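You operate a simulated robot arm through the tools that you are given. There is no shell and no other tool. Be economical: measure what you need, move in short steps, check, and stop when the job is done.

You run a simulated robot arm. Do the job below in one go: nothing can be reset, and whatever is moved stays where it is left.

JOB
Swap the white guide roller on the plate for the black one.
Fine: tighten the cradle lever first; the star knob waits in the white holed block; white one on the free peg; star knob tight again.

Only the result counts: the job must be done as asked and must still hold three seconds after the hand-in. Knocking over, shifting, dropping, spilling or breaking anything else fails it.

ROBOT AND FRAMES
A 6-joint arm with a two-finger parallel gripper, fixed in place. Base frame: the origin is at the foot of the arm, x ahead of it, y to its left, z up; the work surface is at about z = 0.84. Units: m, rad, N and s.
With the tool pointing down near the work surface it reaches from about 0.24 to 0.64 m from the base axis. Its first joint turns from -1.152 to 1.152 rad. Payload 2.7 kg.
Tool frame: the origin (TCP) lies between the finger pads and is the grasp point; the fingertips stand 0.023 m ahead of it; z points along the fingers, y is the line along which they close. Largest opening 0.094 m; finger width 0.038, thickness 0.01; the body of the gripper, 0.054 by 0.096 m, starts 0.039 m behind the TCP.
Orientation is that of the tool frame in the base frame, as a unit quaternion [w, x, y, z]. With the fingers straight down and closing along the base's y, the tool's x points along the base's -x, its y along +y and its z along -z.

CONTROLS
- The arm moves only by the tool servo_tool. Its argument "commands" is a list of rows, each a list of 6 numbers: the shift along the tool's x, y, z in m, then the turn, a rotation vector about the tool's x, y, z in rad. In form: [[tx, ty, tz, wx, wy, wz], ...]. A call has 1 to 10 rows; each row is the pose to reach, as a shift and turn from the pose commanded when the call began, along the tool's axes at that moment. "gripper" is the opening, from 0 (shut) to 1 (fully open), set as the call begins (left out, the last holds). Rows are played at 5 a second. More than 0.05 m and 0.15 rad between two rows, or a gripper value outside its range, and nothing of the call is played. A pose out of reach is approached as far as the arm can. The call stops where the force on the tool passes 70 N (or 10 N more than at its start, if that is more) or the arm is blocked; 0.2 s more then pass. The fingers move at their own pace (about 0.045 m/s each) and stop on an object; they squeeze with about 25 N. The grip force told is the motor's: it shows also when the fingers shut on nothing. Time passes only in rows, and 0.2 s behind the last, so rows that repeat a pose let the fingers close. It gives the time, the measured TCP pose, the force on the tool (base axes), the opening and the grip force at its end, in the units of the frame above (readings bear some noise), with the torque about the TCP (base axes, N m) and any sound that the robot's microphone picked up.
- Cameras (640 x 400 px; columns grow to the right, rows downward): "scene" is fixed at [0.0765, -0.4297, 1.413]; the picture's right is [0.78, -0.63, 0.00], its down [-0.30, -0.37, -0.88] and it looks along [0.55, 0.68, -0.48] (base axes); focal length 361 px, centre (320, 200). "wrist" rides on the gripper at [0.086, 0.016, -0.075] in the tool frame; the picture's right is [-0.18, 0.98, 0.00], its down [-0.58, -0.11, -0.81] and it looks along [-0.79, -0.15, 0.59] (tool axes); focal length 243 px, centre (320, 200).
- grab_frame(camera): a new picture of that camera. The clock stands still meanwhile.
- pixel_to_xyz(camera, pixels): there is no depth. For up to 12 entries [column, row, z] of the newest picture of that camera ("zoom" is the newest enlarged one), the place [x, y] in the base frame at which the ray of that pixel passes the height z, good to about 0.002 m. The clock stands still meanwhile.
- enlarge(camera, box): a new picture of the part [left, top, right, bottom] of that camera's present view, enlarged. The clock stands still meanwhile.
- finish_job(): hands the job in; it is judged then, once.

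Keep the steps short. Do not move on a guess: measure, check each grasp and each placing, and mend mistakes. In all there are 80 turns and 34 pictures (those below and enlarged ones count). Leave the gripper open and the arm clear of the work at the hand-in unless told otherwise, and finish with a single line.

The tools are called after "Emit:" as a command line: name --pt "numbers of a row" for each row, then --argument value for the rest, lists and objects as JSON in quotes. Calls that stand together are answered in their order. servo_tool: Moves the arm, as the interface text tells. Its arguments: {"type":"object","properties":{"commands":{"type":"array"},"gripper":{"type":"number"}},"required":["commands"]} The other tools are called the same way: grab_frame (camera) takes a picture; pixel_to_xyz (camera, pixels) gives the place at which the rays of pixels pass given heights; enlarge (camera, box) takes an enlarged picture of a part of a camera's view; finish_job () hands the job in.

At the start:

```text
clock: 0.0
ee_pos: [0.332, 0.0138, 1.2008]
tcp_rot: [0.001, 0.0, 1.0, 0.001]
force: [0.2, 0.0, 0.2]
ft_torque: [0.02, -0.04, 0.01]
finger_gap: 0.0938
grip_force: 0.1
```

scene: 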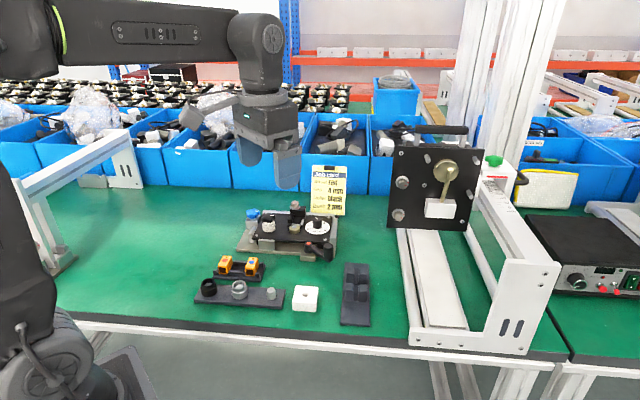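
wrist: 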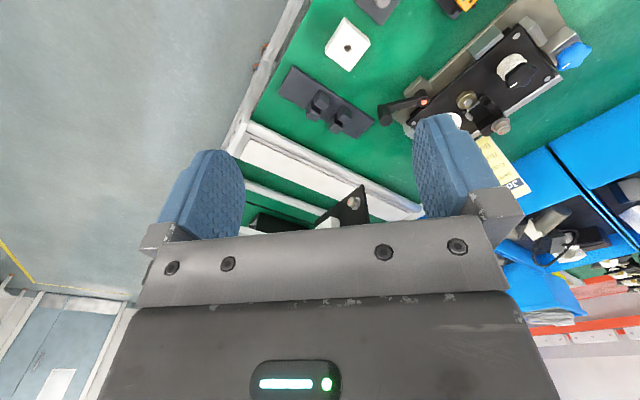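

I see the plate assembly near (295,235) in the scene. Enlarging it and the holders in front first, before any move.

Emit:
enlarge --camera "scene" --box '[225, 160, 355, 270]'

Emit:
enlarge --camera "scene" --box '[180, 240, 390, 335]'

```text
3.64 times, centred on (290, 215) of scene
```

zoom: 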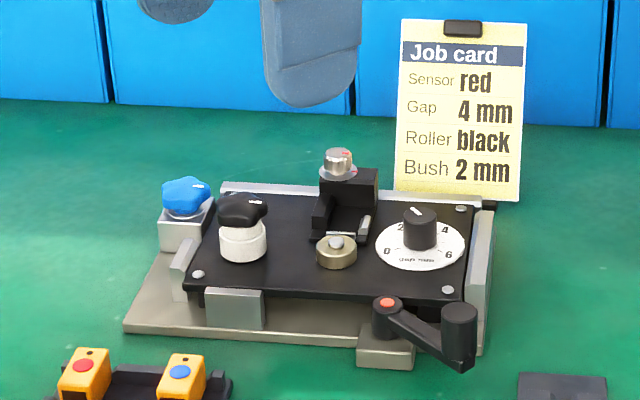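

```text
3.05 times, centred on (285, 288) of scene
```

zoom: 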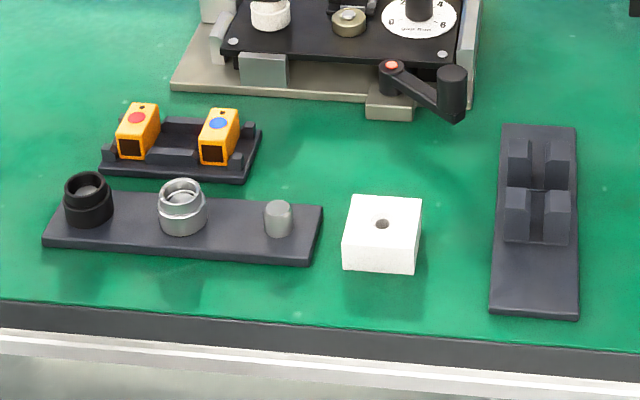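

The white roller sits under a black star knob on the plate, with the cradle lever (red dot) in front. In the zoom I can see the black roller at (88,190), the free peg at (278,210) and the block hole at (382,224). Measuring these at candidate heights.

Emit:
pixel_to_xyz --camera "zoom" --pixels '[[88, 185, 0.87], [88, 218, 0.85], [182, 190, 0.87], [182, 226, 0.85], [278, 206, 0.865], [278, 233, 0.85], [382, 224, 0.87], [380, 271, 0.84], [344, 268, 0.84], [414, 272, 0.84], [422, 202, 0.87], [350, 198, 0.87]]'

Emit:
enlarge --camera "scene" --box '[240, 195, 340, 265]'

```text
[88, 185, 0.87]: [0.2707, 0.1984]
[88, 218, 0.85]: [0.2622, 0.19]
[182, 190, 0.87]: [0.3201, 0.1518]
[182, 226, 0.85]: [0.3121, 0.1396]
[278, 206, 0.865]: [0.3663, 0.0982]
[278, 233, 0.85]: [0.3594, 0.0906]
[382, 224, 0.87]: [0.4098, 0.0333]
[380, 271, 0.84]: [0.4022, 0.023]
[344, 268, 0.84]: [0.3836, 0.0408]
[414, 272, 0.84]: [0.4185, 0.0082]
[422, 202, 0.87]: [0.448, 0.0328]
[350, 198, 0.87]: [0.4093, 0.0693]
```

```text
5.71 times, centred on (290, 230) of scene
```

zoom: 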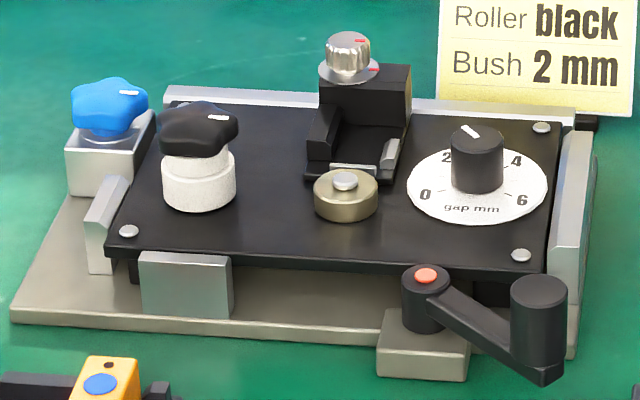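

Measuring the plate parts at candidate heights.

Emit:
pixel_to_xyz --camera "zoom" --pixels '[[12, 320, 0.84], [572, 357, 0.84], [378, 372, 0.84], [465, 380, 0.84], [425, 275, 0.9], [540, 290, 0.91], [200, 120, 0.93], [198, 205, 0.885], [345, 180, 0.9], [128, 232, 0.88], [521, 256, 0.88], [542, 128, 0.88]]'

```text
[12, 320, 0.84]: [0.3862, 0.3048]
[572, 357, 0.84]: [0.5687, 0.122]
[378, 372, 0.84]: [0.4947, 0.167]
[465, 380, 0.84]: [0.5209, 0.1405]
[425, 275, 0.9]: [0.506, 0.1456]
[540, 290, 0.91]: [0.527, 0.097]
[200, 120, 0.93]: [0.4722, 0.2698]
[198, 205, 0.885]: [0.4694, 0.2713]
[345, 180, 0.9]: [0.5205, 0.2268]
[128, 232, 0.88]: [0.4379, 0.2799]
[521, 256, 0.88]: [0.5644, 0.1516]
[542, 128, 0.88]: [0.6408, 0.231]
```

The fixture lies turned about 45° in the base frame. Moving the arm so the wrist camera sees the plate from another side (TCP to about (0.33, 0.2, 1.12)).

Emit:
servo_tool --pt "0 0.037 0.016 0 0 0" --pt "0 0.074 0.032 0 0 0" --pt "0 0.111 0.048 0 0 0" --pt "0 0.148 0.064 0 0 0" --pt "0 0.186 0.08 0 0 0" --gripper 1

Emit:
grab_frame --camera "wrist"

```text
clock: 1.2
ee_pos: [0.3357, 0.1992, 1.1197]
tcp_rot: [0.001, 0.002, 1.0, -0.001]
force: [-0.8, 0.0, 0.6]
ft_torque: [-0.05, 0.0, 0.0]
finger_gap: 0.0942
grip_force: 0.1
```

```text
28 pictures are left
```

wrist: 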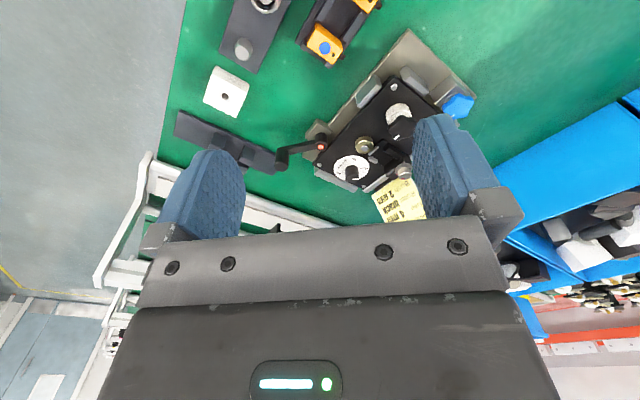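

The plate is visible at (375,130). Enlarging to match points between the two cameras and get their heights.

Emit:
enlarge --camera "wrist" --box '[270, 40, 480, 200]'

```text
2.50 times, centred on (375, 120) of wrist
```

zoom: 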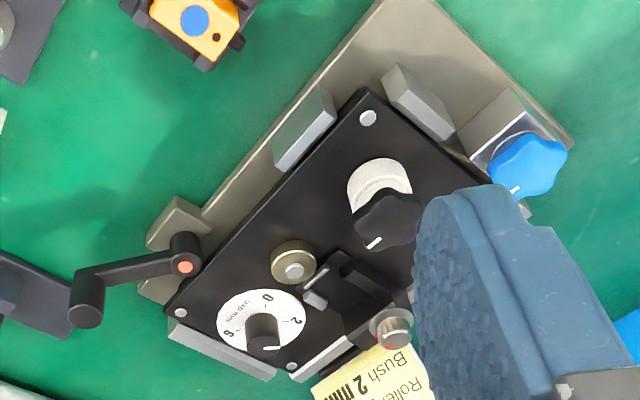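

Querying the same features at two heights each, for triangulation against the scene camera.

Emit:
pixel_to_xyz --camera "zoom" --pixels '[[388, 217, 0.91], [388, 217, 0.94], [378, 180, 0.9], [184, 267, 0.88], [184, 267, 0.91], [87, 312, 0.88], [87, 312, 0.91], [368, 117, 0.86], [368, 117, 0.88], [179, 313, 0.86], [179, 313, 0.88], [295, 270, 0.88]]'

Emit:
enlarge --camera "wrist" --box '[160, 0, 400, 150]'

```text
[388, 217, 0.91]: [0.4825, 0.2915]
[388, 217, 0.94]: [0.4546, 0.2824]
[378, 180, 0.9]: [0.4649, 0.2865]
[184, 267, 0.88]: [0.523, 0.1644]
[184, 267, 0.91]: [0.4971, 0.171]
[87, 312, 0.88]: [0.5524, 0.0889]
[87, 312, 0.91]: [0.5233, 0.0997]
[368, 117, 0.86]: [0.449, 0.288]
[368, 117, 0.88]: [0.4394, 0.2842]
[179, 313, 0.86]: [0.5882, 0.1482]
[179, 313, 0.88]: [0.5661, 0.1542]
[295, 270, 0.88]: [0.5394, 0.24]
```

```text
2.67 times, centred on (280, 75) of wrist
```

zoom: 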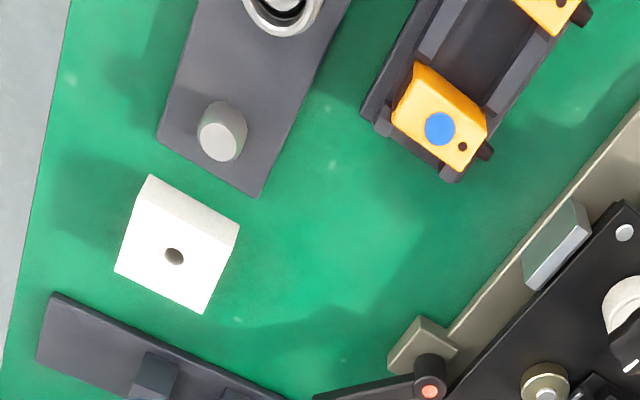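

Combining both cameras: plate top z ≈ 0.88, lever pivot ≈ (0.521, 0.165, 0.883), handle top ≈ (0.527, 0.099, 0.908). The lever points along −y. I'll go above the handle with the tool yawed −90° so the fingers close across the arm.

Emit:
servo_tool --pt "-0.019 -0.01 0.007 0 0 -0.149" --pt "-0.038 -0.02 0.014 0 0 -0.298" --pt "-0.057 -0.03 0.021 0 0 -0.447" --pt "-0.076 -0.04 0.028 0 0 -0.596" --pt "-0.095 -0.05 0.035 0 0 -0.745" --pt "-0.114 -0.06 0.042 0 0 -0.894" --pt "-0.133 -0.07 0.049 0 0 -1.043" --pt "-0.152 -0.08 0.056 0 0 -1.192" --pt "-0.171 -0.09 0.063 0 0 -1.341" --pt "-0.19 -0.1 0.07 0 0 -1.49"

Emit:
grab_frame --camera "wrist"

```text
clock: 3.4
ee_pos: [0.5238, 0.1004, 1.0499]
tcp_rot: [0.001, -0.679, 0.734, 0.0]
force: [-0.3, -0.6, 0.2]
ft_torque: [0.04, 0.04, 0.01]
finger_gap: 0.0938
grip_force: 0.1
```

```text
25 pictures are left
```

wrist: 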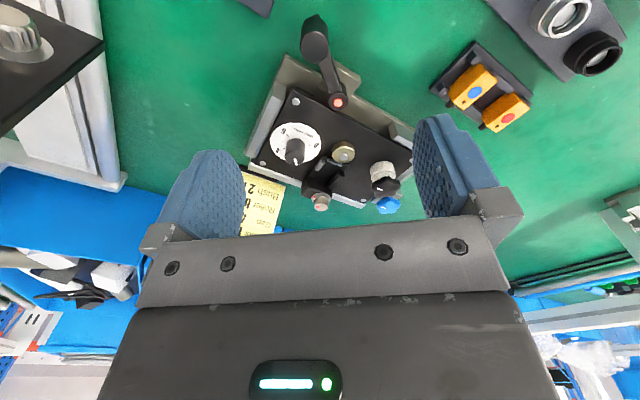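

The handle top is at (315,42) and the pivot's red dot at (338,101). Measuring both from here.

Emit:
pixel_to_xyz --camera "wrist" --pixels '[[315, 44, 0.908], [315, 44, 0.9], [338, 101, 0.883], [316, 22, 0.87], [384, 184, 0.92], [384, 184, 0.93], [385, 168, 0.9]]'

```text
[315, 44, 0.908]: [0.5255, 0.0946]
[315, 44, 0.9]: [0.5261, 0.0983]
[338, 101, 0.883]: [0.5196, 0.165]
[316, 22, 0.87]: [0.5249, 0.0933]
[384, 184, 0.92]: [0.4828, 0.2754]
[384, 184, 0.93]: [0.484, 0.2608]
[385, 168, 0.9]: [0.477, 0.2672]
```

Handle centre ≈ (0.526, 0.097). Descending with partly closed fingers to TCP z ≈ 0.909.

Emit:
servo_tool --pt "0.0033 -0.0025 0.03 0 0 -0.08" --pt "0.0033 -0.0025 0.065 0 0 -0.14" --pt "0.0033 -0.0025 0.1 0 0 -0.14" --pt "0.0033 -0.0025 0.125 0 0 -0.14" --pt "0.0033 -0.0025 0.141 0 0 -0.14" --gripper 0.55

Emit:
grab_frame --camera "wrist"

```text
clock: 4.6
ee_pos: [0.5267, 0.0966, 0.9086]
tcp_rot: [0.0, 0.727, -0.686, 0.001]
force: [-0.3, 0.1, 0.2]
ft_torque: [0.0, 0.02, -0.07]
finger_gap: 0.0518
grip_force: 0.1
```

```text
24 pictures are left
```

wrist: 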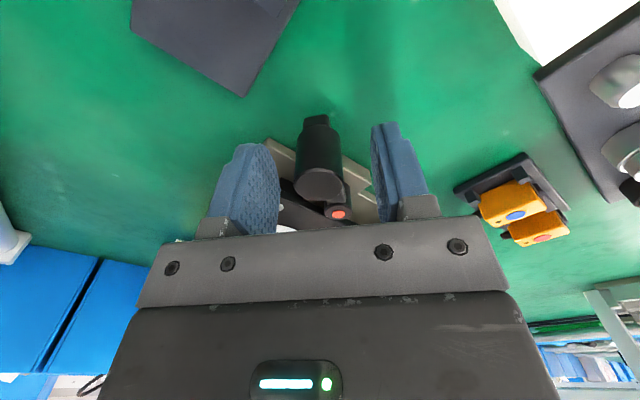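

The handle stands between the fingers (col 319), its top about at TCP level. Closing.

Emit:
servo_tool --pt "0 0 0 0 0 0" --pt "0 0 0 0 0 0" --pt "0 0 0 0 0 0" --pt "0 0 0 0 0 0" --gripper 0

```text
clock: 5.6
ee_pos: [0.5263, 0.0964, 0.9092]
tcp_rot: [0.0, 0.728, -0.685, 0.0]
force: [0.5, -0.7, -1.9]
ft_torque: [-0.05, 0.07, -0.02]
finger_gap: 0.0232
grip_force: 45.3
```

Gripped at 23 mm. Turning the lever clockwise (seen from above) about its pivot by 0.2 rad first, watching the force.

Emit:
servo_tool --pt "0 0.0034 0 0 0 0.05" --pt "-0.0002 0.0069 0 0 0 0.1" --pt "-0.0005 0.0103 0 0 0 0.15" --pt "-0.001 0.0137 0 0 0 0.2"

```text
clock: 6.6
ee_pos: [0.5131, 0.0977, 0.909]
tcp_rot: [0.0, -0.654, 0.756, 0.0]
force: [8.4, -3.2, -15.7]
ft_torque: [0.52, -0.24, -0.61]
finger_gap: 0.0231
grip_force: 44.7
```

It turns with about 8 N of resistance. Continuing clockwise by 0.3 rad.

Emit:
servo_tool --pt "-0.0002 0.0069 0.0003 0 0 0.1" --pt "-0.001 0.0137 0.0006 0 0 0.2" --pt "-0.0026 0.0204 0.001 0 0 0.3"

```text
clock: 7.4
ee_pos: [0.4931, 0.1023, 0.909]
tcp_rot: [0.0, -0.536, 0.844, 0.0]
force: [-1.3, -2.5, -9.3]
ft_torque: [-0.69, 0.47, 0.01]
finger_gap: 0.0231
grip_force: 44.5
```

Little resistance now; the handle is at about −113°. Continuing.

Emit:
servo_tool --pt "-0.0002 0.0069 0 0 0 0.1" --pt "-0.001 0.0137 0 0 0 0.2" --pt "-0.0026 0.0204 0 0 0 0.3"

```text
clock: 8.2
ee_pos: [0.4761, 0.1126, 0.9097]
tcp_rot: [0.0, -0.401, 0.916, -0.001]
force: [2.5, -10.9, -10.6]
ft_torque: [-0.5, 0.34, -0.58]
finger_gap: 0.023
grip_force: 44.9
```

Resistance about 9 N against the motion. Continuing.

Emit:
servo_tool --pt "-0.0002 0.0069 0 0 0 0.1" --pt "-0.001 0.0137 0 0 0 0.2" --pt "-0.0026 0.0204 0 0 0 0.3"

Emit:
enlarge --camera "scene" --box '[225, 180, 355, 270]'

```text
clock: 9.0
ee_pos: [0.4622, 0.1286, 0.9091]
tcp_rot: [-0.001, -0.261, 0.965, 0.001]
force: [-5.2, -7.6, -15.0]
ft_torque: [0.01, -0.21, -0.26]
finger_gap: 0.023
grip_force: 45.1
```

```text
4.44 times, centred on (290, 225) of scene
```

zoom: 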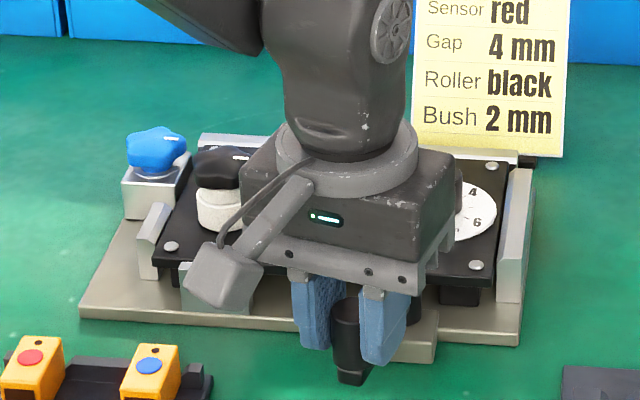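

The lever follows; it is at about −148° now. Continuing until it sets tight.

Emit:
servo_tool --pt "-0.0002 0.0069 0 0 0 0.1" --pt "-0.001 0.0137 0 0 0 0.2" --pt "-0.0026 0.0204 0 0 0 0.3"

```text
clock: 9.8
ee_pos: [0.454, 0.1485, 0.9106]
tcp_rot: [0.0, -0.113, 0.994, 0.0]
force: [-4.2, -7.9, -13.6]
ft_torque: [-0.31, 0.36, -0.5]
finger_gap: 0.023
grip_force: 45.4
```

About −166°, resistance still mild. Continuing.

Emit:
servo_tool --pt "-0.0002 0.0069 0 0 0 0.1" --pt "-0.001 0.0137 0 0 0 0.2" --pt "-0.0026 0.0204 0 0 0 0.3"

```text
clock: 10.5
ee_pos: [0.4559, 0.1487, 0.9088]
tcp_rot: [-0.001, -0.005, 1.0, -0.007]
force: [6.4, -21.0, 0.4]
ft_torque: [0.38, -0.11, -0.01]
finger_gap: 0.0233
grip_force: 45.0
stopped in row 3: the force on the tool passed its limit at 78 N (the readings are from after the stop); the commanded pose is now the measured one
```

The lever reached a firm stop (78 N) after about 80° of travel, so it's clamped clockwise. Opening and rising.

Emit:
servo_tool --pt "0 0 0 0 0 0" --pt "0 0 0 0 0 0" --pt "0 0 -0.03 0 0 0" --pt "0 0 -0.07 0 0 0" --pt "0 0 -0.11 0 0 0" --gripper 0.6

Emit:
enlarge --camera "wrist" --box '[200, 0, 440, 200]'

```text
clock: 11.7
ee_pos: [0.4545, 0.154, 1.0205]
tcp_rot: [-0.001, -0.006, 1.0, -0.005]
force: [-0.3, 0.5, -0.2]
ft_torque: [-0.01, 0.02, -0.01]
finger_gap: 0.0564
grip_force: 0.1
```

```text
2.00 times, centred on (320, 100) of wrist
```

zoom: 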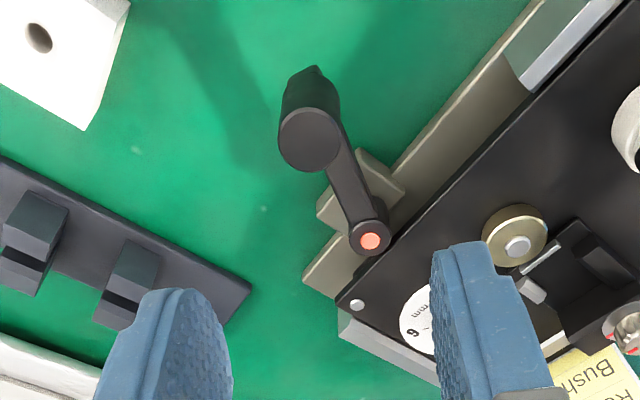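

The lever now points toward the robot, seated. Next, hovering over the star knob (estimated (0.482, 0.287, 0.912)) for a close measure.

Emit:
servo_tool --pt "-0.007 0.033 0 0 0 0" --pt "-0.014 0.066 0 0 0 0" --pt "-0.021 0.099 0 0 0 0" --pt "-0.028 0.132 0 0 0 0" --gripper 1

Emit:
enlarge --camera "wrist" --box '[200, 0, 440, 200]'

Emit:
enlarge --camera "scene" --box '[225, 180, 355, 270]'

```text
clock: 12.7
ee_pos: [0.4806, 0.2861, 1.0188]
tcp_rot: [0.0, -0.006, 1.0, -0.004]
force: [0.1, 1.0, -0.3]
ft_torque: [0.02, -0.03, 0.0]
finger_gap: 0.094
grip_force: 0.0
```

```text
2.00 times, centred on (320, 100) of wrist
```

zoom: 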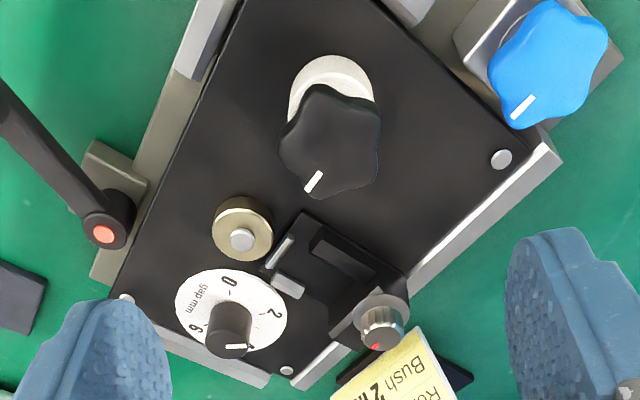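

```text
4.44 times, centred on (290, 225) of scene
```

zoom: 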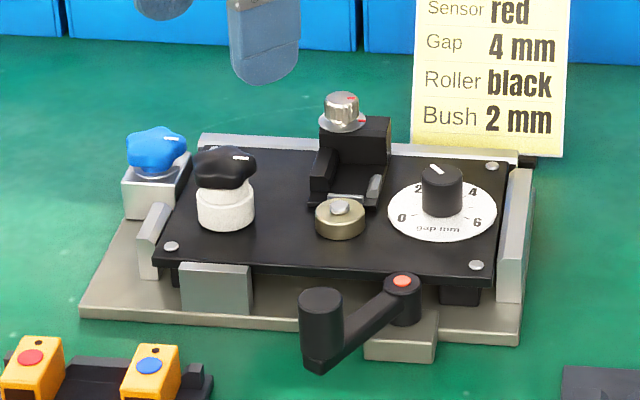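

Knob centre in the wrist zoom is (330,145), which gives ≈ (0.482, 0.289) at z 0.912. Cross-checking with the scene zoom: knob (225,168), roller base (226,215), lever pieces.

Emit:
pixel_to_xyz --camera "zoom" --pixels '[[225, 160, 0.91], [225, 160, 0.92], [225, 185, 0.9], [226, 230, 0.88], [197, 215, 0.88], [255, 215, 0.88], [226, 215, 0.88], [322, 295, 0.908], [402, 281, 0.883]]'

Emit:
grab_frame --camera "wrist"

```text
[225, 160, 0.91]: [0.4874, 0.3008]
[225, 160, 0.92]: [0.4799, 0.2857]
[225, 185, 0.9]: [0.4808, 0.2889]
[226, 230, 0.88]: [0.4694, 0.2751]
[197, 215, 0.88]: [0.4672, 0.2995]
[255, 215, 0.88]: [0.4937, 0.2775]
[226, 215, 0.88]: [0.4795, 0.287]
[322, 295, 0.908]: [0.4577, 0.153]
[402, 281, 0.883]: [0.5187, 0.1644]
```

```text
19 pictures are left
```

wrist: 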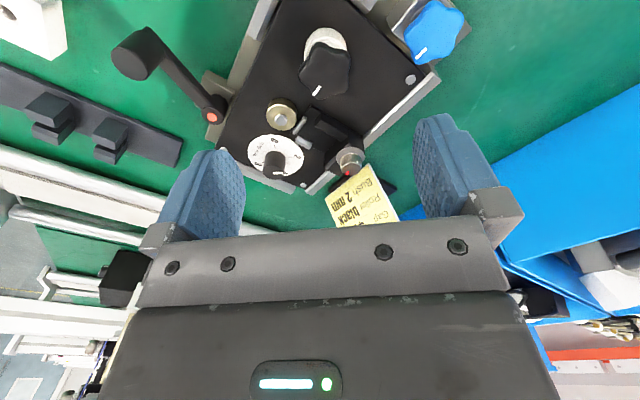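

Both cameras agree on the knob axis ≈ (0.480, 0.287), with the knob about z 0.902–0.917. I'll yaw clockwise 1.2 rad, to have room for a long counter-clockwise turn, and descend with a 60 mm opening.

Emit:
servo_tool --pt "0 0.0014 0 0 0 0.14" --pt "0 0.0014 0 0 0 0.28" --pt "0 0.0014 0.01 0 0 0.42" --pt "0 0.0014 0.02 0 0 0.56" --pt "0 0.0014 0.03 0 0 0.7" --pt "0 0.0014 0.04 0 0 0.84" --pt "0 0.0014 0.05 0 0 0.98" --pt "0 0.0014 0.06 0 0 1.12" --pt "0 0.0014 0.07 0 0 1.2" --pt "0 0.0014 0.08 0 0 1.2" --gripper 0.64

Emit:
grab_frame --camera "wrist"

```text
clock: 14.9
ee_pos: [0.4815, 0.2863, 0.9373]
tcp_rot: [0.003, 0.561, 0.828, -0.005]
force: [-0.5, 0.6, 0.2]
ft_torque: [-0.03, -0.01, -0.01]
finger_gap: 0.0601
grip_force: 0.0
```

```text
18 pictures are left
```

wrist: 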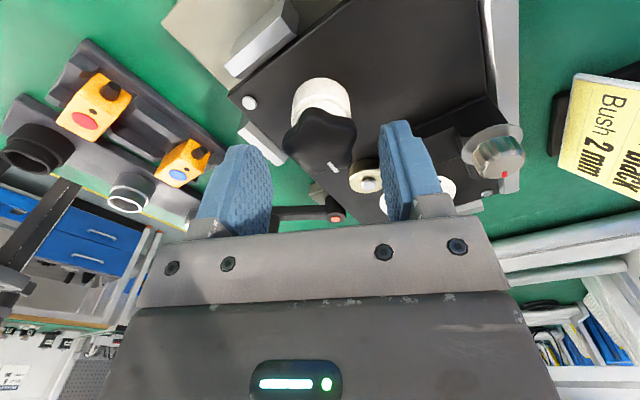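

The knob is centred between the fingers (col 320). Descending to TCP z 0.926 and closing.

Emit:
servo_tool --pt "0 0 0.006 0 0 0" --pt "0 0 0.0115 0 0 0"

Emit:
servo_tool --pt "0 0 0 0 0 0" --pt "0 0 0 0 0 0" --pt "0 0 0 0 0 0" --gripper 0

Emit:
grab_frame --camera "wrist"

```text
clock: 15.5
ee_pos: [0.4813, 0.2852, 0.9265]
tcp_rot: [0.003, 0.56, 0.828, -0.005]
force: [-0.6, -0.2, 0.0]
ft_torque: [0.03, -0.03, 0.0]
finger_gap: 0.0601
grip_force: 0.2
```

```text
clock: 16.3
ee_pos: [0.4823, 0.2855, 0.9262]
tcp_rot: [0.004, 0.56, 0.828, -0.002]
force: [15.2, 8.1, -3.4]
ft_torque: [0.08, -0.21, -0.03]
finger_gap: 0.0356
grip_force: 25.6
```

```text
17 pictures are left
```

wrist: 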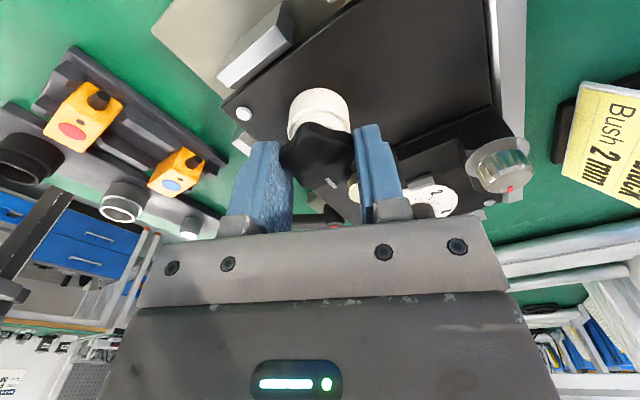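

Gripped at 35.6 mm, but there's a 17 N side load along tool +y. Easing the tool by 1.5 mm that way.

Emit:
servo_tool --pt "0 0.0008 0 0 0 0" --pt "0 0.0015 0 0 0 0" --pt "0 0.0015 0 0 0 0"

```text
clock: 17.1
ee_pos: [0.4831, 0.2875, 0.927]
tcp_rot: [0.003, 0.56, 0.828, -0.005]
force: [10.0, 3.6, -0.1]
ft_torque: [0.12, -0.33, -0.02]
finger_gap: 0.0353
grip_force: 24.5
```

The side load has fallen to 10 N. Easing another 2 mm, then starting the counter-clockwise turn in small steps.

Emit:
servo_tool --pt "0 0.001 0 0 0 0" --pt "0 0.002 0 0 0 0" --pt "0 0.002 0 0 0 -0.1" --pt "0 0.002 0 0 0 -0.2" --pt "0 0.002 0 0 0 -0.3"

```text
clock: 18.3
ee_pos: [0.4834, 0.2866, 0.927]
tcp_rot: [0.001, 0.429, 0.903, -0.006]
force: [-7.2, -4.3, 5.9]
ft_torque: [-0.06, -0.2, 0.01]
finger_gap: 0.0354
grip_force: 25.3
```

The tool turned 0.3 rad with almost no torque. Continuing the turn by 1.3 rad, then looking at the knob's white mark to see whether it follows.

Emit:
servo_tool --pt "0 -0.0008 0 0 0 -0.13" --pt "0 -0.0008 0 0 0 -0.26" --pt "0 -0.0008 -0.0001 0 0 -0.39" --pt "0 -0.0008 -0.0001 0 0 -0.52" --pt "0 -0.0008 -0.0002 0 0 -0.65" --pt "0 -0.0008 -0.0002 0 0 -0.78" --pt "0 -0.0008 -0.0003 0 0 -0.91" --pt "0 -0.0008 -0.0003 0 0 -1.04" --pt "0 -0.0008 -0.0004 0 0 -1.17" --pt "0 -0.0008 -0.0004 0 0 -1.3"

Emit:
grab_frame --camera "wrist"

```text
clock: 20.5
ee_pos: [0.4845, 0.2904, 0.9293]
tcp_rot: [0.002, -0.206, 0.979, -0.002]
force: [2.7, 27.5, 13.4]
ft_torque: [0.75, -0.34, -0.11]
finger_gap: 0.0356
grip_force: 25.1
```

```text
16 pictures are left
```

wrist: 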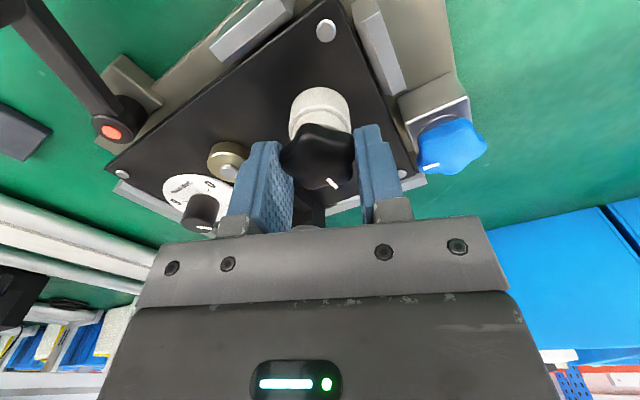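

The mark kept its place in the grip, so the knob turns with the tool and rises. Relieving the side load (+y 2.5 mm) and upward load (2 mm), then turning another 0.9 rad.

Emit:
servo_tool --pt "0 0.0012 -0.001 0 0 0" --pt "0 0.0025 -0.002 0 0 0" --pt "0 0.0025 -0.002 0 0 0"

Emit:
servo_tool --pt "0 0 -0.0004 0 0 -0.13" --pt "0 0 -0.0008 0 0 -0.26" --pt "0 0 -0.0012 0 0 -0.39"

```text
clock: 21.3
ee_pos: [0.483, 0.2901, 0.9295]
tcp_rot: [0.001, -0.204, 0.979, -0.005]
force: [8.4, 20.4, 4.7]
ft_torque: [0.58, -0.4, 0.0]
finger_gap: 0.0353
grip_force: 24.5
```

```text
clock: 22.1
ee_pos: [0.483, 0.2893, 0.9299]
tcp_rot: [-0.002, -0.392, 0.92, -0.004]
force: [5.3, 18.8, 0.4]
ft_torque: [0.52, -0.21, -0.02]
finger_gap: 0.0356
grip_force: 25.1
```

The force readings put the axis near (0.483, 0.2895). Shifting the command there and continuing 0.8 rad.

Emit:
servo_tool --pt "-0.0016 0.0008 -0.0002 0 0 0" --pt "-0.0016 0.0008 -0.0004 0 0 -0.13" --pt "-0.0016 0.0008 -0.0006 0 0 -0.26" --pt "-0.0016 0.0008 -0.0008 0 0 -0.39" --pt "-0.0016 0.0008 -0.001 0 0 -0.52" --pt "-0.0016 0.0008 -0.0012 0 0 -0.65" --pt "-0.0016 0.0008 -0.0014 0 0 -0.78"

```text
clock: 23.7
ee_pos: [0.483, 0.2898, 0.9312]
tcp_rot: [0.006, 0.712, -0.702, 0.002]
force: [-16.5, 4.6, 6.0]
ft_torque: [-0.06, 0.17, -0.04]
finger_gap: 0.0355
grip_force: 24.9
```

Risen about 4.7 mm over 2.8 rad. Testing whether it's free with a gentle 4 mm lift.

Emit:
servo_tool --pt "0 0 -0.001 0 0 0" --pt "0 0 -0.002 0 0 0" --pt "0 0 -0.003 0 0 0" --pt "0 0 -0.004 0 0 0"

```text
clock: 24.7
ee_pos: [0.4831, 0.2899, 0.932]
tcp_rot: [0.007, 0.711, -0.703, 0.002]
force: [-15.3, 1.1, -18.4]
ft_torque: [0.15, 0.04, 0.01]
finger_gap: 0.0356
grip_force: 24.6
```

Still threaded (−18 N on the lift). Easing back down and turning on by 0.9 rad.

Emit:
servo_tool --pt "0 0.001 0.002 0 0 0" --pt "0 0.001 0.0018 0 0 -0.13" --pt "0 0.001 0.0016 0 0 -0.26" --pt "0 0.001 0.0013 0 0 -0.39" --pt "0 0.001 0.0011 0 0 -0.52" --pt "0 0.001 0.0009 0 0 -0.65" --pt "0 0.001 0.0007 0 0 -0.78" --pt "0 0.001 0.0005 0 0 -0.9"

```text
clock: 26.5
ee_pos: [0.4817, 0.2901, 0.9359]
tcp_rot: [0.005, 0.946, -0.324, 0.0]
force: [-0.3, -0.2, -0.2]
ft_torque: [-0.01, -0.03, -0.01]
finger_gap: 0.0358
grip_force: 25.1
```

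All forces are zero now, so the knob is free after about 3.67 rad (z rise ≈ 9 mm). Lifting straight up.

Emit:
servo_tool --pt "0 0 -0.01 0 0 0" --pt "0 0 -0.02 0 0 0" --pt "0 0 -0.035 0 0 0" --pt "0 0 -0.055 0 0 0" --pt "0 0 -0.075 0 0 0"

Emit:
grab_frame --camera "scene"

```text
clock: 27.7
ee_pos: [0.4825, 0.2929, 1.0112]
tcp_rot: [0.005, 0.946, -0.324, 0.002]
force: [0.0, -0.5, -0.1]
ft_torque: [-0.01, 0.04, 0.02]
finger_gap: 0.0357
grip_force: 25.3
```

```text
15 pictures are left
```

scene: 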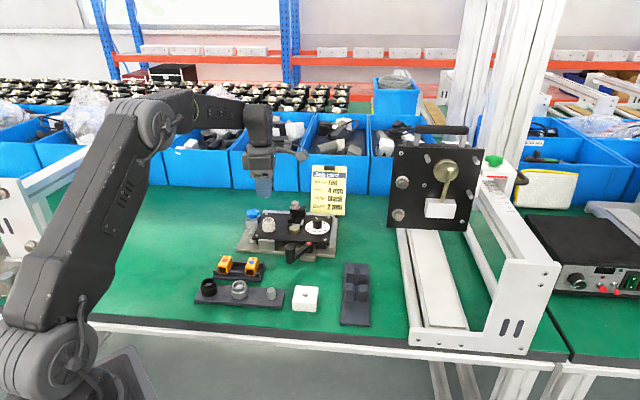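

The knob is out and the roller stayed on. Carrying the knob over the white block (hole estimated (0.418, 0.043), top ≈ 0.861), unwinding the yaw by 1 rad on the way.

Emit:
servo_tool --pt "0.0128 0.0296 0 0 0 0.125" --pt "0.0256 0.0593 0 0 0 0.25" --pt "0.0384 0.0889 0 0 0 0.375" --pt "0.0512 0.1185 0 0 0 0.5" --pt "0.0639 0.1481 0 0 0 0.625" --pt "0.0767 0.1778 0 0 0 0.75" --pt "0.0895 0.2074 0 0 0 0.875" --pt "0.1023 0.237 0 0 0 1.0" --pt "0.1023 0.237 0.03 0 0 1.0"

Emit:
grab_frame --camera "wrist"

```text
clock: 29.7
ee_pos: [0.4181, 0.0406, 0.982]
tcp_rot: [-0.004, -0.674, 0.739, -0.004]
force: [0.1, 0.3, 0.2]
ft_torque: [-0.02, -0.02, 0.0]
finger_gap: 0.0357
grip_force: 25.1
```

```text
14 pictures are left
```

wrist: 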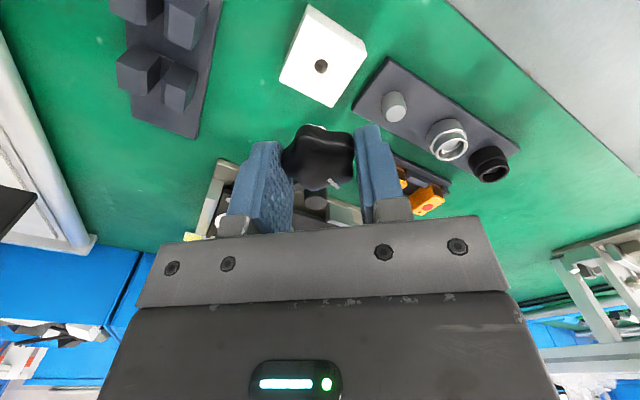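

The hole is at (321,66), the peg top at (394,106) and the black roller top at (489,163). Measuring.

Emit:
pixel_to_xyz --camera "wrist" --pixels '[[321, 66, 0.86], [321, 66, 0.865], [321, 66, 0.87], [394, 103, 0.86], [394, 103, 0.87], [490, 158, 0.87], [490, 158, 0.88], [447, 140, 0.87], [310, 5, 0.865], [367, 48, 0.865], [332, 107, 0.865], [279, 79, 0.865]]'

Emit:
enlarge --camera "scene" --box '[190, 240, 350, 340]'

```text
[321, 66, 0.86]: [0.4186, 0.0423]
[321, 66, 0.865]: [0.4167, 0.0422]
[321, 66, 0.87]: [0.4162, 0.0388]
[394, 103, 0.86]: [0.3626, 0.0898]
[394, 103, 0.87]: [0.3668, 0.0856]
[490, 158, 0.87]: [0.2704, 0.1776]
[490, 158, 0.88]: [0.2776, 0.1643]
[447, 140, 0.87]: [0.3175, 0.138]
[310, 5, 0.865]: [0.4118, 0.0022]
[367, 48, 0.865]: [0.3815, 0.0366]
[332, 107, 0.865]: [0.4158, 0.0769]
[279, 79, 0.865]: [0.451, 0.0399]
```

```text
4.00 times, centred on (270, 290) of scene
```

zoom: 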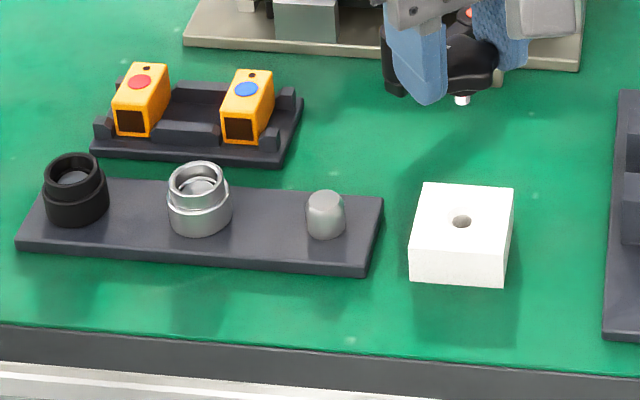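

The knob's stud shows at zoom (462,99). Comparing stud and hole positions in this same picture.

Emit:
pixel_to_xyz --camera "zoom" --pixels '[[462, 221, 0.86], [462, 221, 0.865], [462, 221, 0.87], [462, 99, 0.945], [462, 99, 0.95], [462, 99, 0.955], [410, 245, 0.865], [504, 250, 0.865], [504, 287, 0.84], [410, 281, 0.84], [326, 232, 0.85], [326, 200, 0.865]]'

```text
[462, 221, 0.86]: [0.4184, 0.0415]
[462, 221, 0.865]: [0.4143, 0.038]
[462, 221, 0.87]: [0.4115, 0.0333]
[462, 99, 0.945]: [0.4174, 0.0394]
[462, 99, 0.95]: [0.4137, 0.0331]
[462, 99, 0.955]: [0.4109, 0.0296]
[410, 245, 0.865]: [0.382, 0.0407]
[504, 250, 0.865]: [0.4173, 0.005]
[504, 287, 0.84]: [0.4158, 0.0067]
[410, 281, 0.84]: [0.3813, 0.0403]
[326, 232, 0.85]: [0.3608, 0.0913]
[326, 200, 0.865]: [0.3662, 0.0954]
```

Hole ≈ (0.416, 0.040); the stud is nearly above it. Shifting by about (−1.2, −1.1) mm and descending to just above the block.

Emit:
servo_tool --pt "0.0012 0.0011 0.02 0 0 0" --pt "0.0012 0.0011 0.04 0 0 0" --pt "0.0012 0.0011 0.06 0 0 0" --pt "0.0012 0.0011 0.072 0 0 0"

Emit:
enlarge --camera "scene" --box '[270, 260, 340, 320]'

```text
clock: 30.7
ee_pos: [0.4167, 0.039, 0.9105]
tcp_rot: [-0.004, -0.674, 0.738, -0.004]
force: [1.2, 0.2, -0.2]
ft_torque: [0.0, 0.0, 0.04]
finger_gap: 0.0353
grip_force: 25.5
```

```text
6.67 times, centred on (305, 290) of scene
```

zoom: 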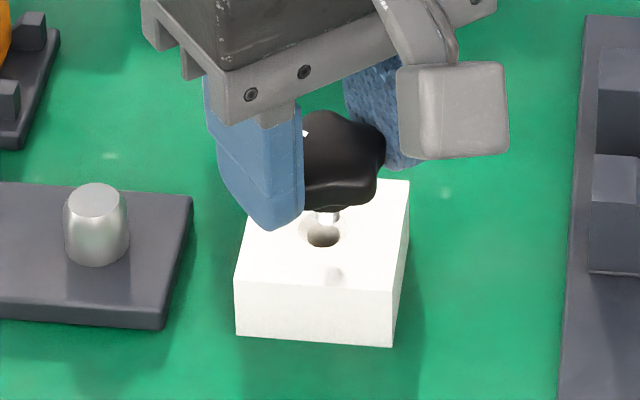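

The stud is about 5 zoom-px right of the hole centre, matching a residual of (−1, +0.8) mm. Correcting and lowering slowly.

Emit:
servo_tool --pt "-0.0007 0.0011 0 0 0 0" --pt "-0.0007 0.0011 0.004 0 0 0" --pt "-0.0007 0.0011 0.008 0 0 0" --pt "-0.0007 0.0011 0.011 0 0 0" --pt "-0.0007 0.0011 0.014 0 0 0"

```text
clock: 31.9
ee_pos: [0.4166, 0.0412, 0.8976]
tcp_rot: [-0.001, -0.675, 0.738, -0.005]
force: [4.8, 4.8, 5.1]
ft_torque: [0.13, -0.17, 0.02]
finger_gap: 0.0356
grip_force: 24.8
```

Only about 5 N of side and vertical force at z 0.8976; the stud looks to be entering the hole. Lowering further.

Emit:
servo_tool --pt "0 0 0.002 0 0 0" --pt "0 0 0.004 0 0 0" --pt "0 0 0.006 0 0 0" --pt "0 0 0.008 0 0 0"

Emit:
enlarge --camera "scene" --box '[270, 260, 340, 320]'

```text
clock: 32.9
ee_pos: [0.4164, 0.042, 0.8894]
tcp_rot: [-0.002, -0.675, 0.738, -0.005]
force: [14.6, 12.3, 7.4]
ft_torque: [0.37, -0.42, 0.03]
finger_gap: 0.0355
grip_force: 25.2
```

```text
6.67 times, centred on (305, 290) of scene
```

zoom: 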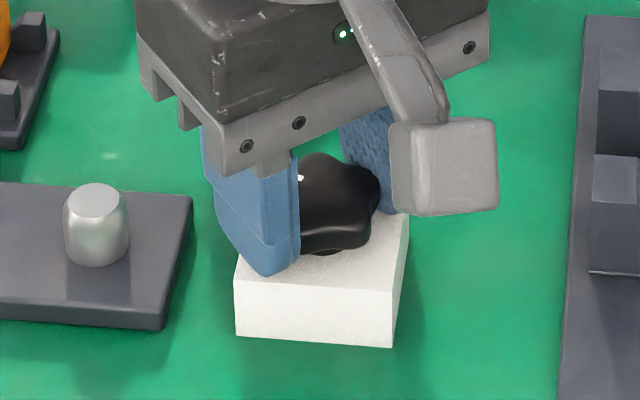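

Nearly seated. Relieving the side force (command +1.2, +1 mm), pressing the last 1.5 mm, then opening.

Emit:
servo_tool --pt "-0.0011 -0.0011 0 0 0 0" --pt "-0.0011 -0.0011 0.001 0 0 0" --pt "-0.0011 -0.0011 0.002 0 0 0"

Emit:
servo_tool --pt "0 0 0 0 0 0" --pt "0 0 0 0 0 0" --pt "0 0 0 0 0 0" --gripper 0.64

Emit:
servo_tool --pt "0 0 -0.02 0 0 0" --pt "0 0 -0.05 0 0 0" --pt "0 0 -0.09 0 0 0"

Emit:
grab_frame --camera "wrist"

```text
clock: 33.7
ee_pos: [0.4159, 0.041, 0.8884]
tcp_rot: [-0.003, -0.675, 0.738, -0.005]
force: [-4.1, 1.7, 41.9]
ft_torque: [-0.12, 0.19, -0.01]
finger_gap: 0.0357
grip_force: 25.1
```

```text
clock: 34.5
ee_pos: [0.4177, 0.042, 0.8865]
tcp_rot: [-0.004, -0.675, 0.738, -0.004]
force: [11.8, -5.2, 16.7]
ft_torque: [0.02, 0.2, -0.01]
finger_gap: 0.0548
grip_force: 0.0
```

```text
clock: 35.3
ee_pos: [0.4172, 0.0411, 0.9765]
tcp_rot: [-0.005, -0.675, 0.738, -0.003]
force: [0.4, -0.2, -1.0]
ft_torque: [0.0, -0.01, -0.02]
finger_gap: 0.0602
grip_force: 0.1
```

```text
10 pictures are left
```

wrist: 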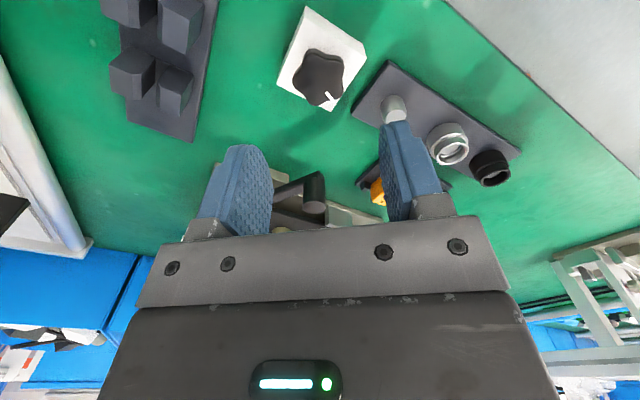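

The knob is seated in the block (42 N contact at z 0.888), upright at (318,78). Moving to hover over the white roller with the fingers closing along the plate's short axis.

Emit:
servo_tool --pt "-0.0316 -0.0051 0 0 0 -0.11" --pt "-0.0631 -0.0103 0 0 0 -0.22" --pt "-0.0947 -0.0154 0 0 0 -0.33" --pt "-0.1262 -0.0205 0 0 0 -0.44" --pt "-0.1578 -0.0256 0 0 0 -0.55" --pt "-0.1893 -0.0308 0 0 0 -0.66" --pt "-0.2209 -0.0359 0 0 0 -0.77" --pt "-0.2524 -0.041 0 0 0 -0.88" --pt "-0.2524 -0.041 0.02 0 0 -0.88" --gripper 0.52

Emit:
grab_frame --camera "wrist"

```text
clock: 37.3
ee_pos: [0.4813, 0.2897, 0.9542]
tcp_rot: [0.005, 0.925, -0.379, 0.002]
force: [-0.6, 0.6, 0.5]
ft_torque: [0.0, 0.02, 0.0]
finger_gap: 0.0488
grip_force: 0.0
```

```text
9 pictures are left
```

wrist: 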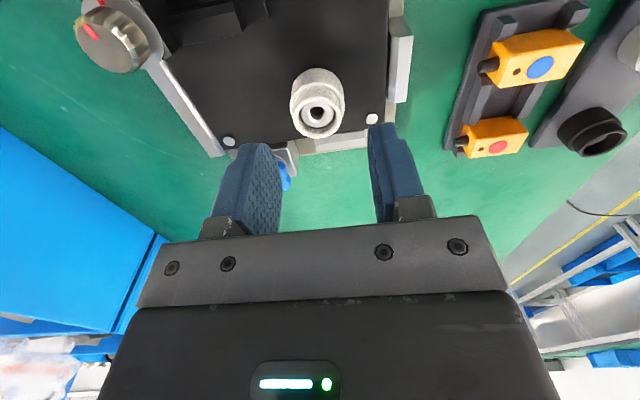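

The roller's ring is centred at (317,113), where a point 52 mm below the TCP should appear ((320,115)), so it's aligned within 2 mm. Descending to TCP z 0.909 and closing.

Emit:
servo_tool --pt "0 -0.001 0.015 0 0 0" --pt "0 -0.001 0.03 0 0 0" --pt "0 -0.001 0.04 0 0 0" --pt "0 -0.001 0.045 0 0 0"

Emit:
servo_tool --pt "0 0 0 0 0 0" --pt "0 0 0 0 0 0" --pt "0 0 0 0 0 0" --gripper 0

```text
clock: 38.3
ee_pos: [0.4811, 0.29, 0.9092]
tcp_rot: [0.006, 0.925, -0.38, 0.002]
force: [-0.2, 0.4, -0.2]
ft_torque: [-0.02, 0.02, -0.04]
finger_gap: 0.049
grip_force: 0.0
```

```text
clock: 39.1
ee_pos: [0.4813, 0.2898, 0.9088]
tcp_rot: [0.006, 0.925, -0.38, 0.002]
force: [0.4, 0.5, -0.5]
ft_torque: [-0.02, 0.0, 0.01]
finger_gap: 0.0326
grip_force: 25.4
```

Gripped at 32.6 mm with no side force, so the peg axis is ≈ (0.4813, 0.2898). Lifting straight up.

Emit:
servo_tool --pt "0 0 -0.005 0 0 0" --pt "0 0 -0.01 0 0 0" --pt "0 0 -0.02 0 0 0" --pt "0 0 -0.04 0 0 0" --pt "0 0 -0.07 0 0 0" --pt "0 0 -0.09 0 0 0"

```text
clock: 40.5
ee_pos: [0.4793, 0.2904, 0.9981]
tcp_rot: [0.006, 0.925, -0.381, 0.001]
force: [0.3, -0.8, -1.3]
ft_torque: [-0.01, 0.01, -0.01]
finger_gap: 0.0326
grip_force: 24.5
```

The white roller is held. Carrying it over the free peg (≈ (0.364, 0.090)), same yaw, and looking from z ≈ 0.955.

Emit:
servo_tool --pt "0.0098 0.0373 0 0 0 0" --pt "0.0196 0.0745 0 0 0 0" --pt "0.0295 0.1118 0 0 0 0" --pt "0.0393 0.1491 0 0 0 0" --pt "0.0491 0.1863 0 0 0 0" --pt "0.0589 0.2236 0 0 0 0" --pt "0.0589 0.2236 0.03 0 0 0" --pt "0.0589 0.2236 0.043 0 0 0"

Emit:
grab_frame --camera "wrist"

```text
clock: 42.3
ee_pos: [0.3642, 0.0893, 0.9583]
tcp_rot: [0.005, 0.925, -0.38, 0.001]
force: [0.0, 0.3, 0.9]
ft_torque: [0.04, 0.01, 0.0]
finger_gap: 0.0327
grip_force: 25.5
```

```text
8 pictures are left
```

wrist: 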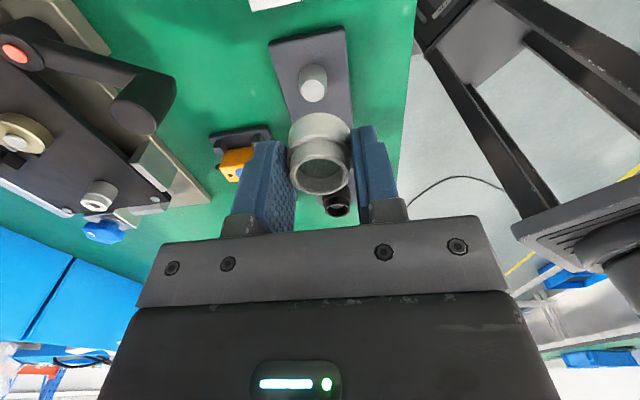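

The peg top is at (313,76). Measuring it.

Emit:
pixel_to_xyz --camera "wrist" --pixels '[[313, 76, 0.864], [313, 76, 0.868], [313, 76, 0.872], [298, 76, 0.868], [328, 76, 0.868], [313, 98, 0.85], [273, 42, 0.85], [343, 28, 0.85]]'

```text
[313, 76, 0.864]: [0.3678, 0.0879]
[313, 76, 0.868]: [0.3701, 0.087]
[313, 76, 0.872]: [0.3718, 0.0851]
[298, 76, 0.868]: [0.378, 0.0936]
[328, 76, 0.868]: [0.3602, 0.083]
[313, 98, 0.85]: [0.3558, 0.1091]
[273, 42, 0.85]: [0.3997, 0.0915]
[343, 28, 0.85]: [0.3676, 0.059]
```

That peg pixel was ambiguous between top face and body, because the view is upside down. Enlarging to find the top-face centre.

Emit:
enlarge --camera "wrist" --box '[240, 10, 400, 110]'

```text
4.00 times, centred on (320, 60) of wrist
```

zoom: 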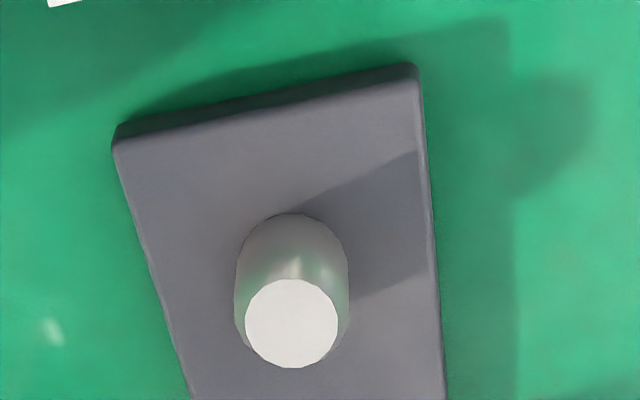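

Top-face centre is at (291,323) and the base centre about (291,267). Measuring both, with the black roller peg heights in mind.

Emit:
pixel_to_xyz --camera "zoom" --pixels '[[291, 323, 0.864], [291, 323, 0.868], [291, 323, 0.872], [291, 267, 0.846], [291, 267, 0.85], [291, 267, 0.854], [246, 323, 0.868], [338, 323, 0.868], [115, 145, 0.85], [415, 75, 0.85]]'

```text
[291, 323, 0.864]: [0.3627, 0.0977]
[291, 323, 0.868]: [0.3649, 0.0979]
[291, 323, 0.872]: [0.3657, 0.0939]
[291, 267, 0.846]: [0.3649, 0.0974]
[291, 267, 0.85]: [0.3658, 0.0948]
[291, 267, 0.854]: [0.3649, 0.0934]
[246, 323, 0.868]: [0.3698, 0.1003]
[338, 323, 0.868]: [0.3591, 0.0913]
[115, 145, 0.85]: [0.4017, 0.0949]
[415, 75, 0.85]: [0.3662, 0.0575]
```

Peg axis ≈ (0.3646, 0.0957). Shifting (+0.4, +6.4) mm and lowering until the roller bottom is just above the peg, then slowly down.

Emit:
servo_tool --pt "-0.0042 -0.0048 0 0 0 0" --pt "-0.0042 -0.0048 0.02 0 0 0" --pt "-0.0042 -0.0048 0.04 0 0 0" --pt "-0.0042 -0.0048 0.053 0 0 0" --pt "-0.0042 -0.0048 0.057 0 0 0" --pt "-0.0042 -0.0048 0.061 0 0 0" --pt "-0.0042 -0.0048 0.064 0 0 0"

```text
clock: 43.9
ee_pos: [0.3655, 0.0955, 0.8944]
tcp_rot: [0.005, 0.925, -0.38, 0.001]
force: [-0.9, -0.2, 0.0]
ft_torque: [0.0, 0.02, 0.0]
finger_gap: 0.0325
grip_force: 24.1
```

No force with the roller bottom at ≈ 0.866, below the peg top, so it's going on. Lowering slowly.

Emit:
servo_tool --pt "0 0 0.003 0 0 0" --pt "0 0 0.006 0 0 0" --pt "0 0 0.009 0 0 0" --pt "0 0 0.012 0 0 0" --pt "0 0 0.014 0 0 0"

```text
clock: 45.1
ee_pos: [0.3662, 0.0945, 0.8794]
tcp_rot: [0.005, 0.925, -0.38, 0.002]
force: [-2.0, 1.7, 3.9]
ft_torque: [0.02, -0.03, 0.0]
finger_gap: 0.0327
grip_force: 25.1
```

Contact is beginning at z 0.8794, near the expected 0.879. Pressing lightly 2 mm more to confirm seating.

Emit:
servo_tool --pt "0 0 0.001 0 0 0" --pt "0 0 0.002 0 0 0" --pt "0 0 0.003 0 0 0"

```text
clock: 45.9
ee_pos: [0.3653, 0.0945, 0.8775]
tcp_rot: [0.005, 0.925, -0.38, 0.002]
force: [-3.5, -6.5, 19.4]
ft_torque: [-0.05, -0.06, -0.04]
finger_gap: 0.0327
grip_force: 25.3
```

Seated (19 N). Releasing, rising and moving along the rack to the black roller (≈ (0.271, 0.198)).

Emit:
servo_tool --pt "0 0 -0.001 0 0 0" --pt "0 0 -0.001 0 0 0" --pt "0 0 -0.02 0 0 0" --pt "0 0 -0.055 0 0 0" --pt "0 0 -0.08 0 0 0" --pt "-0.035 -0.0019 -0.08 0 0 0" --pt "-0.07 -0.0038 -0.08 0 0 0" --pt "-0.105 -0.0056 -0.08 0 0 0" --pt "-0.1396 -0.0075 -0.08 0 0 0" --gripper 0.52

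Emit:
grab_frame --camera "wrist"

```text
clock: 47.9
ee_pos: [0.2722, 0.2005, 0.9555]
tcp_rot: [0.005, 0.925, -0.381, 0.001]
force: [1.2, -0.3, -0.7]
ft_torque: [0.02, 0.02, -0.02]
finger_gap: 0.0488
grip_force: 0.0
```

```text
6 pictures are left
```

wrist: 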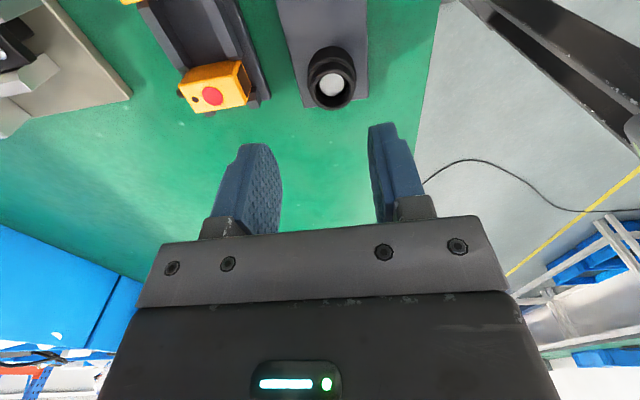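

The black roller's top ring is centred at (332,84). Measuring.

Emit:
pixel_to_xyz --camera "wrist" --pixels '[[332, 84, 0.868], [332, 84, 0.872], [332, 84, 0.876], [308, 84, 0.872], [356, 84, 0.872]]'

```text
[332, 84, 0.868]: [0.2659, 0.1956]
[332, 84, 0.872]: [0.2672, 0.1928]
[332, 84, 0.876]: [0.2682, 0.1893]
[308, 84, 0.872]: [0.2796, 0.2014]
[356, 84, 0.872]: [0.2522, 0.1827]
```

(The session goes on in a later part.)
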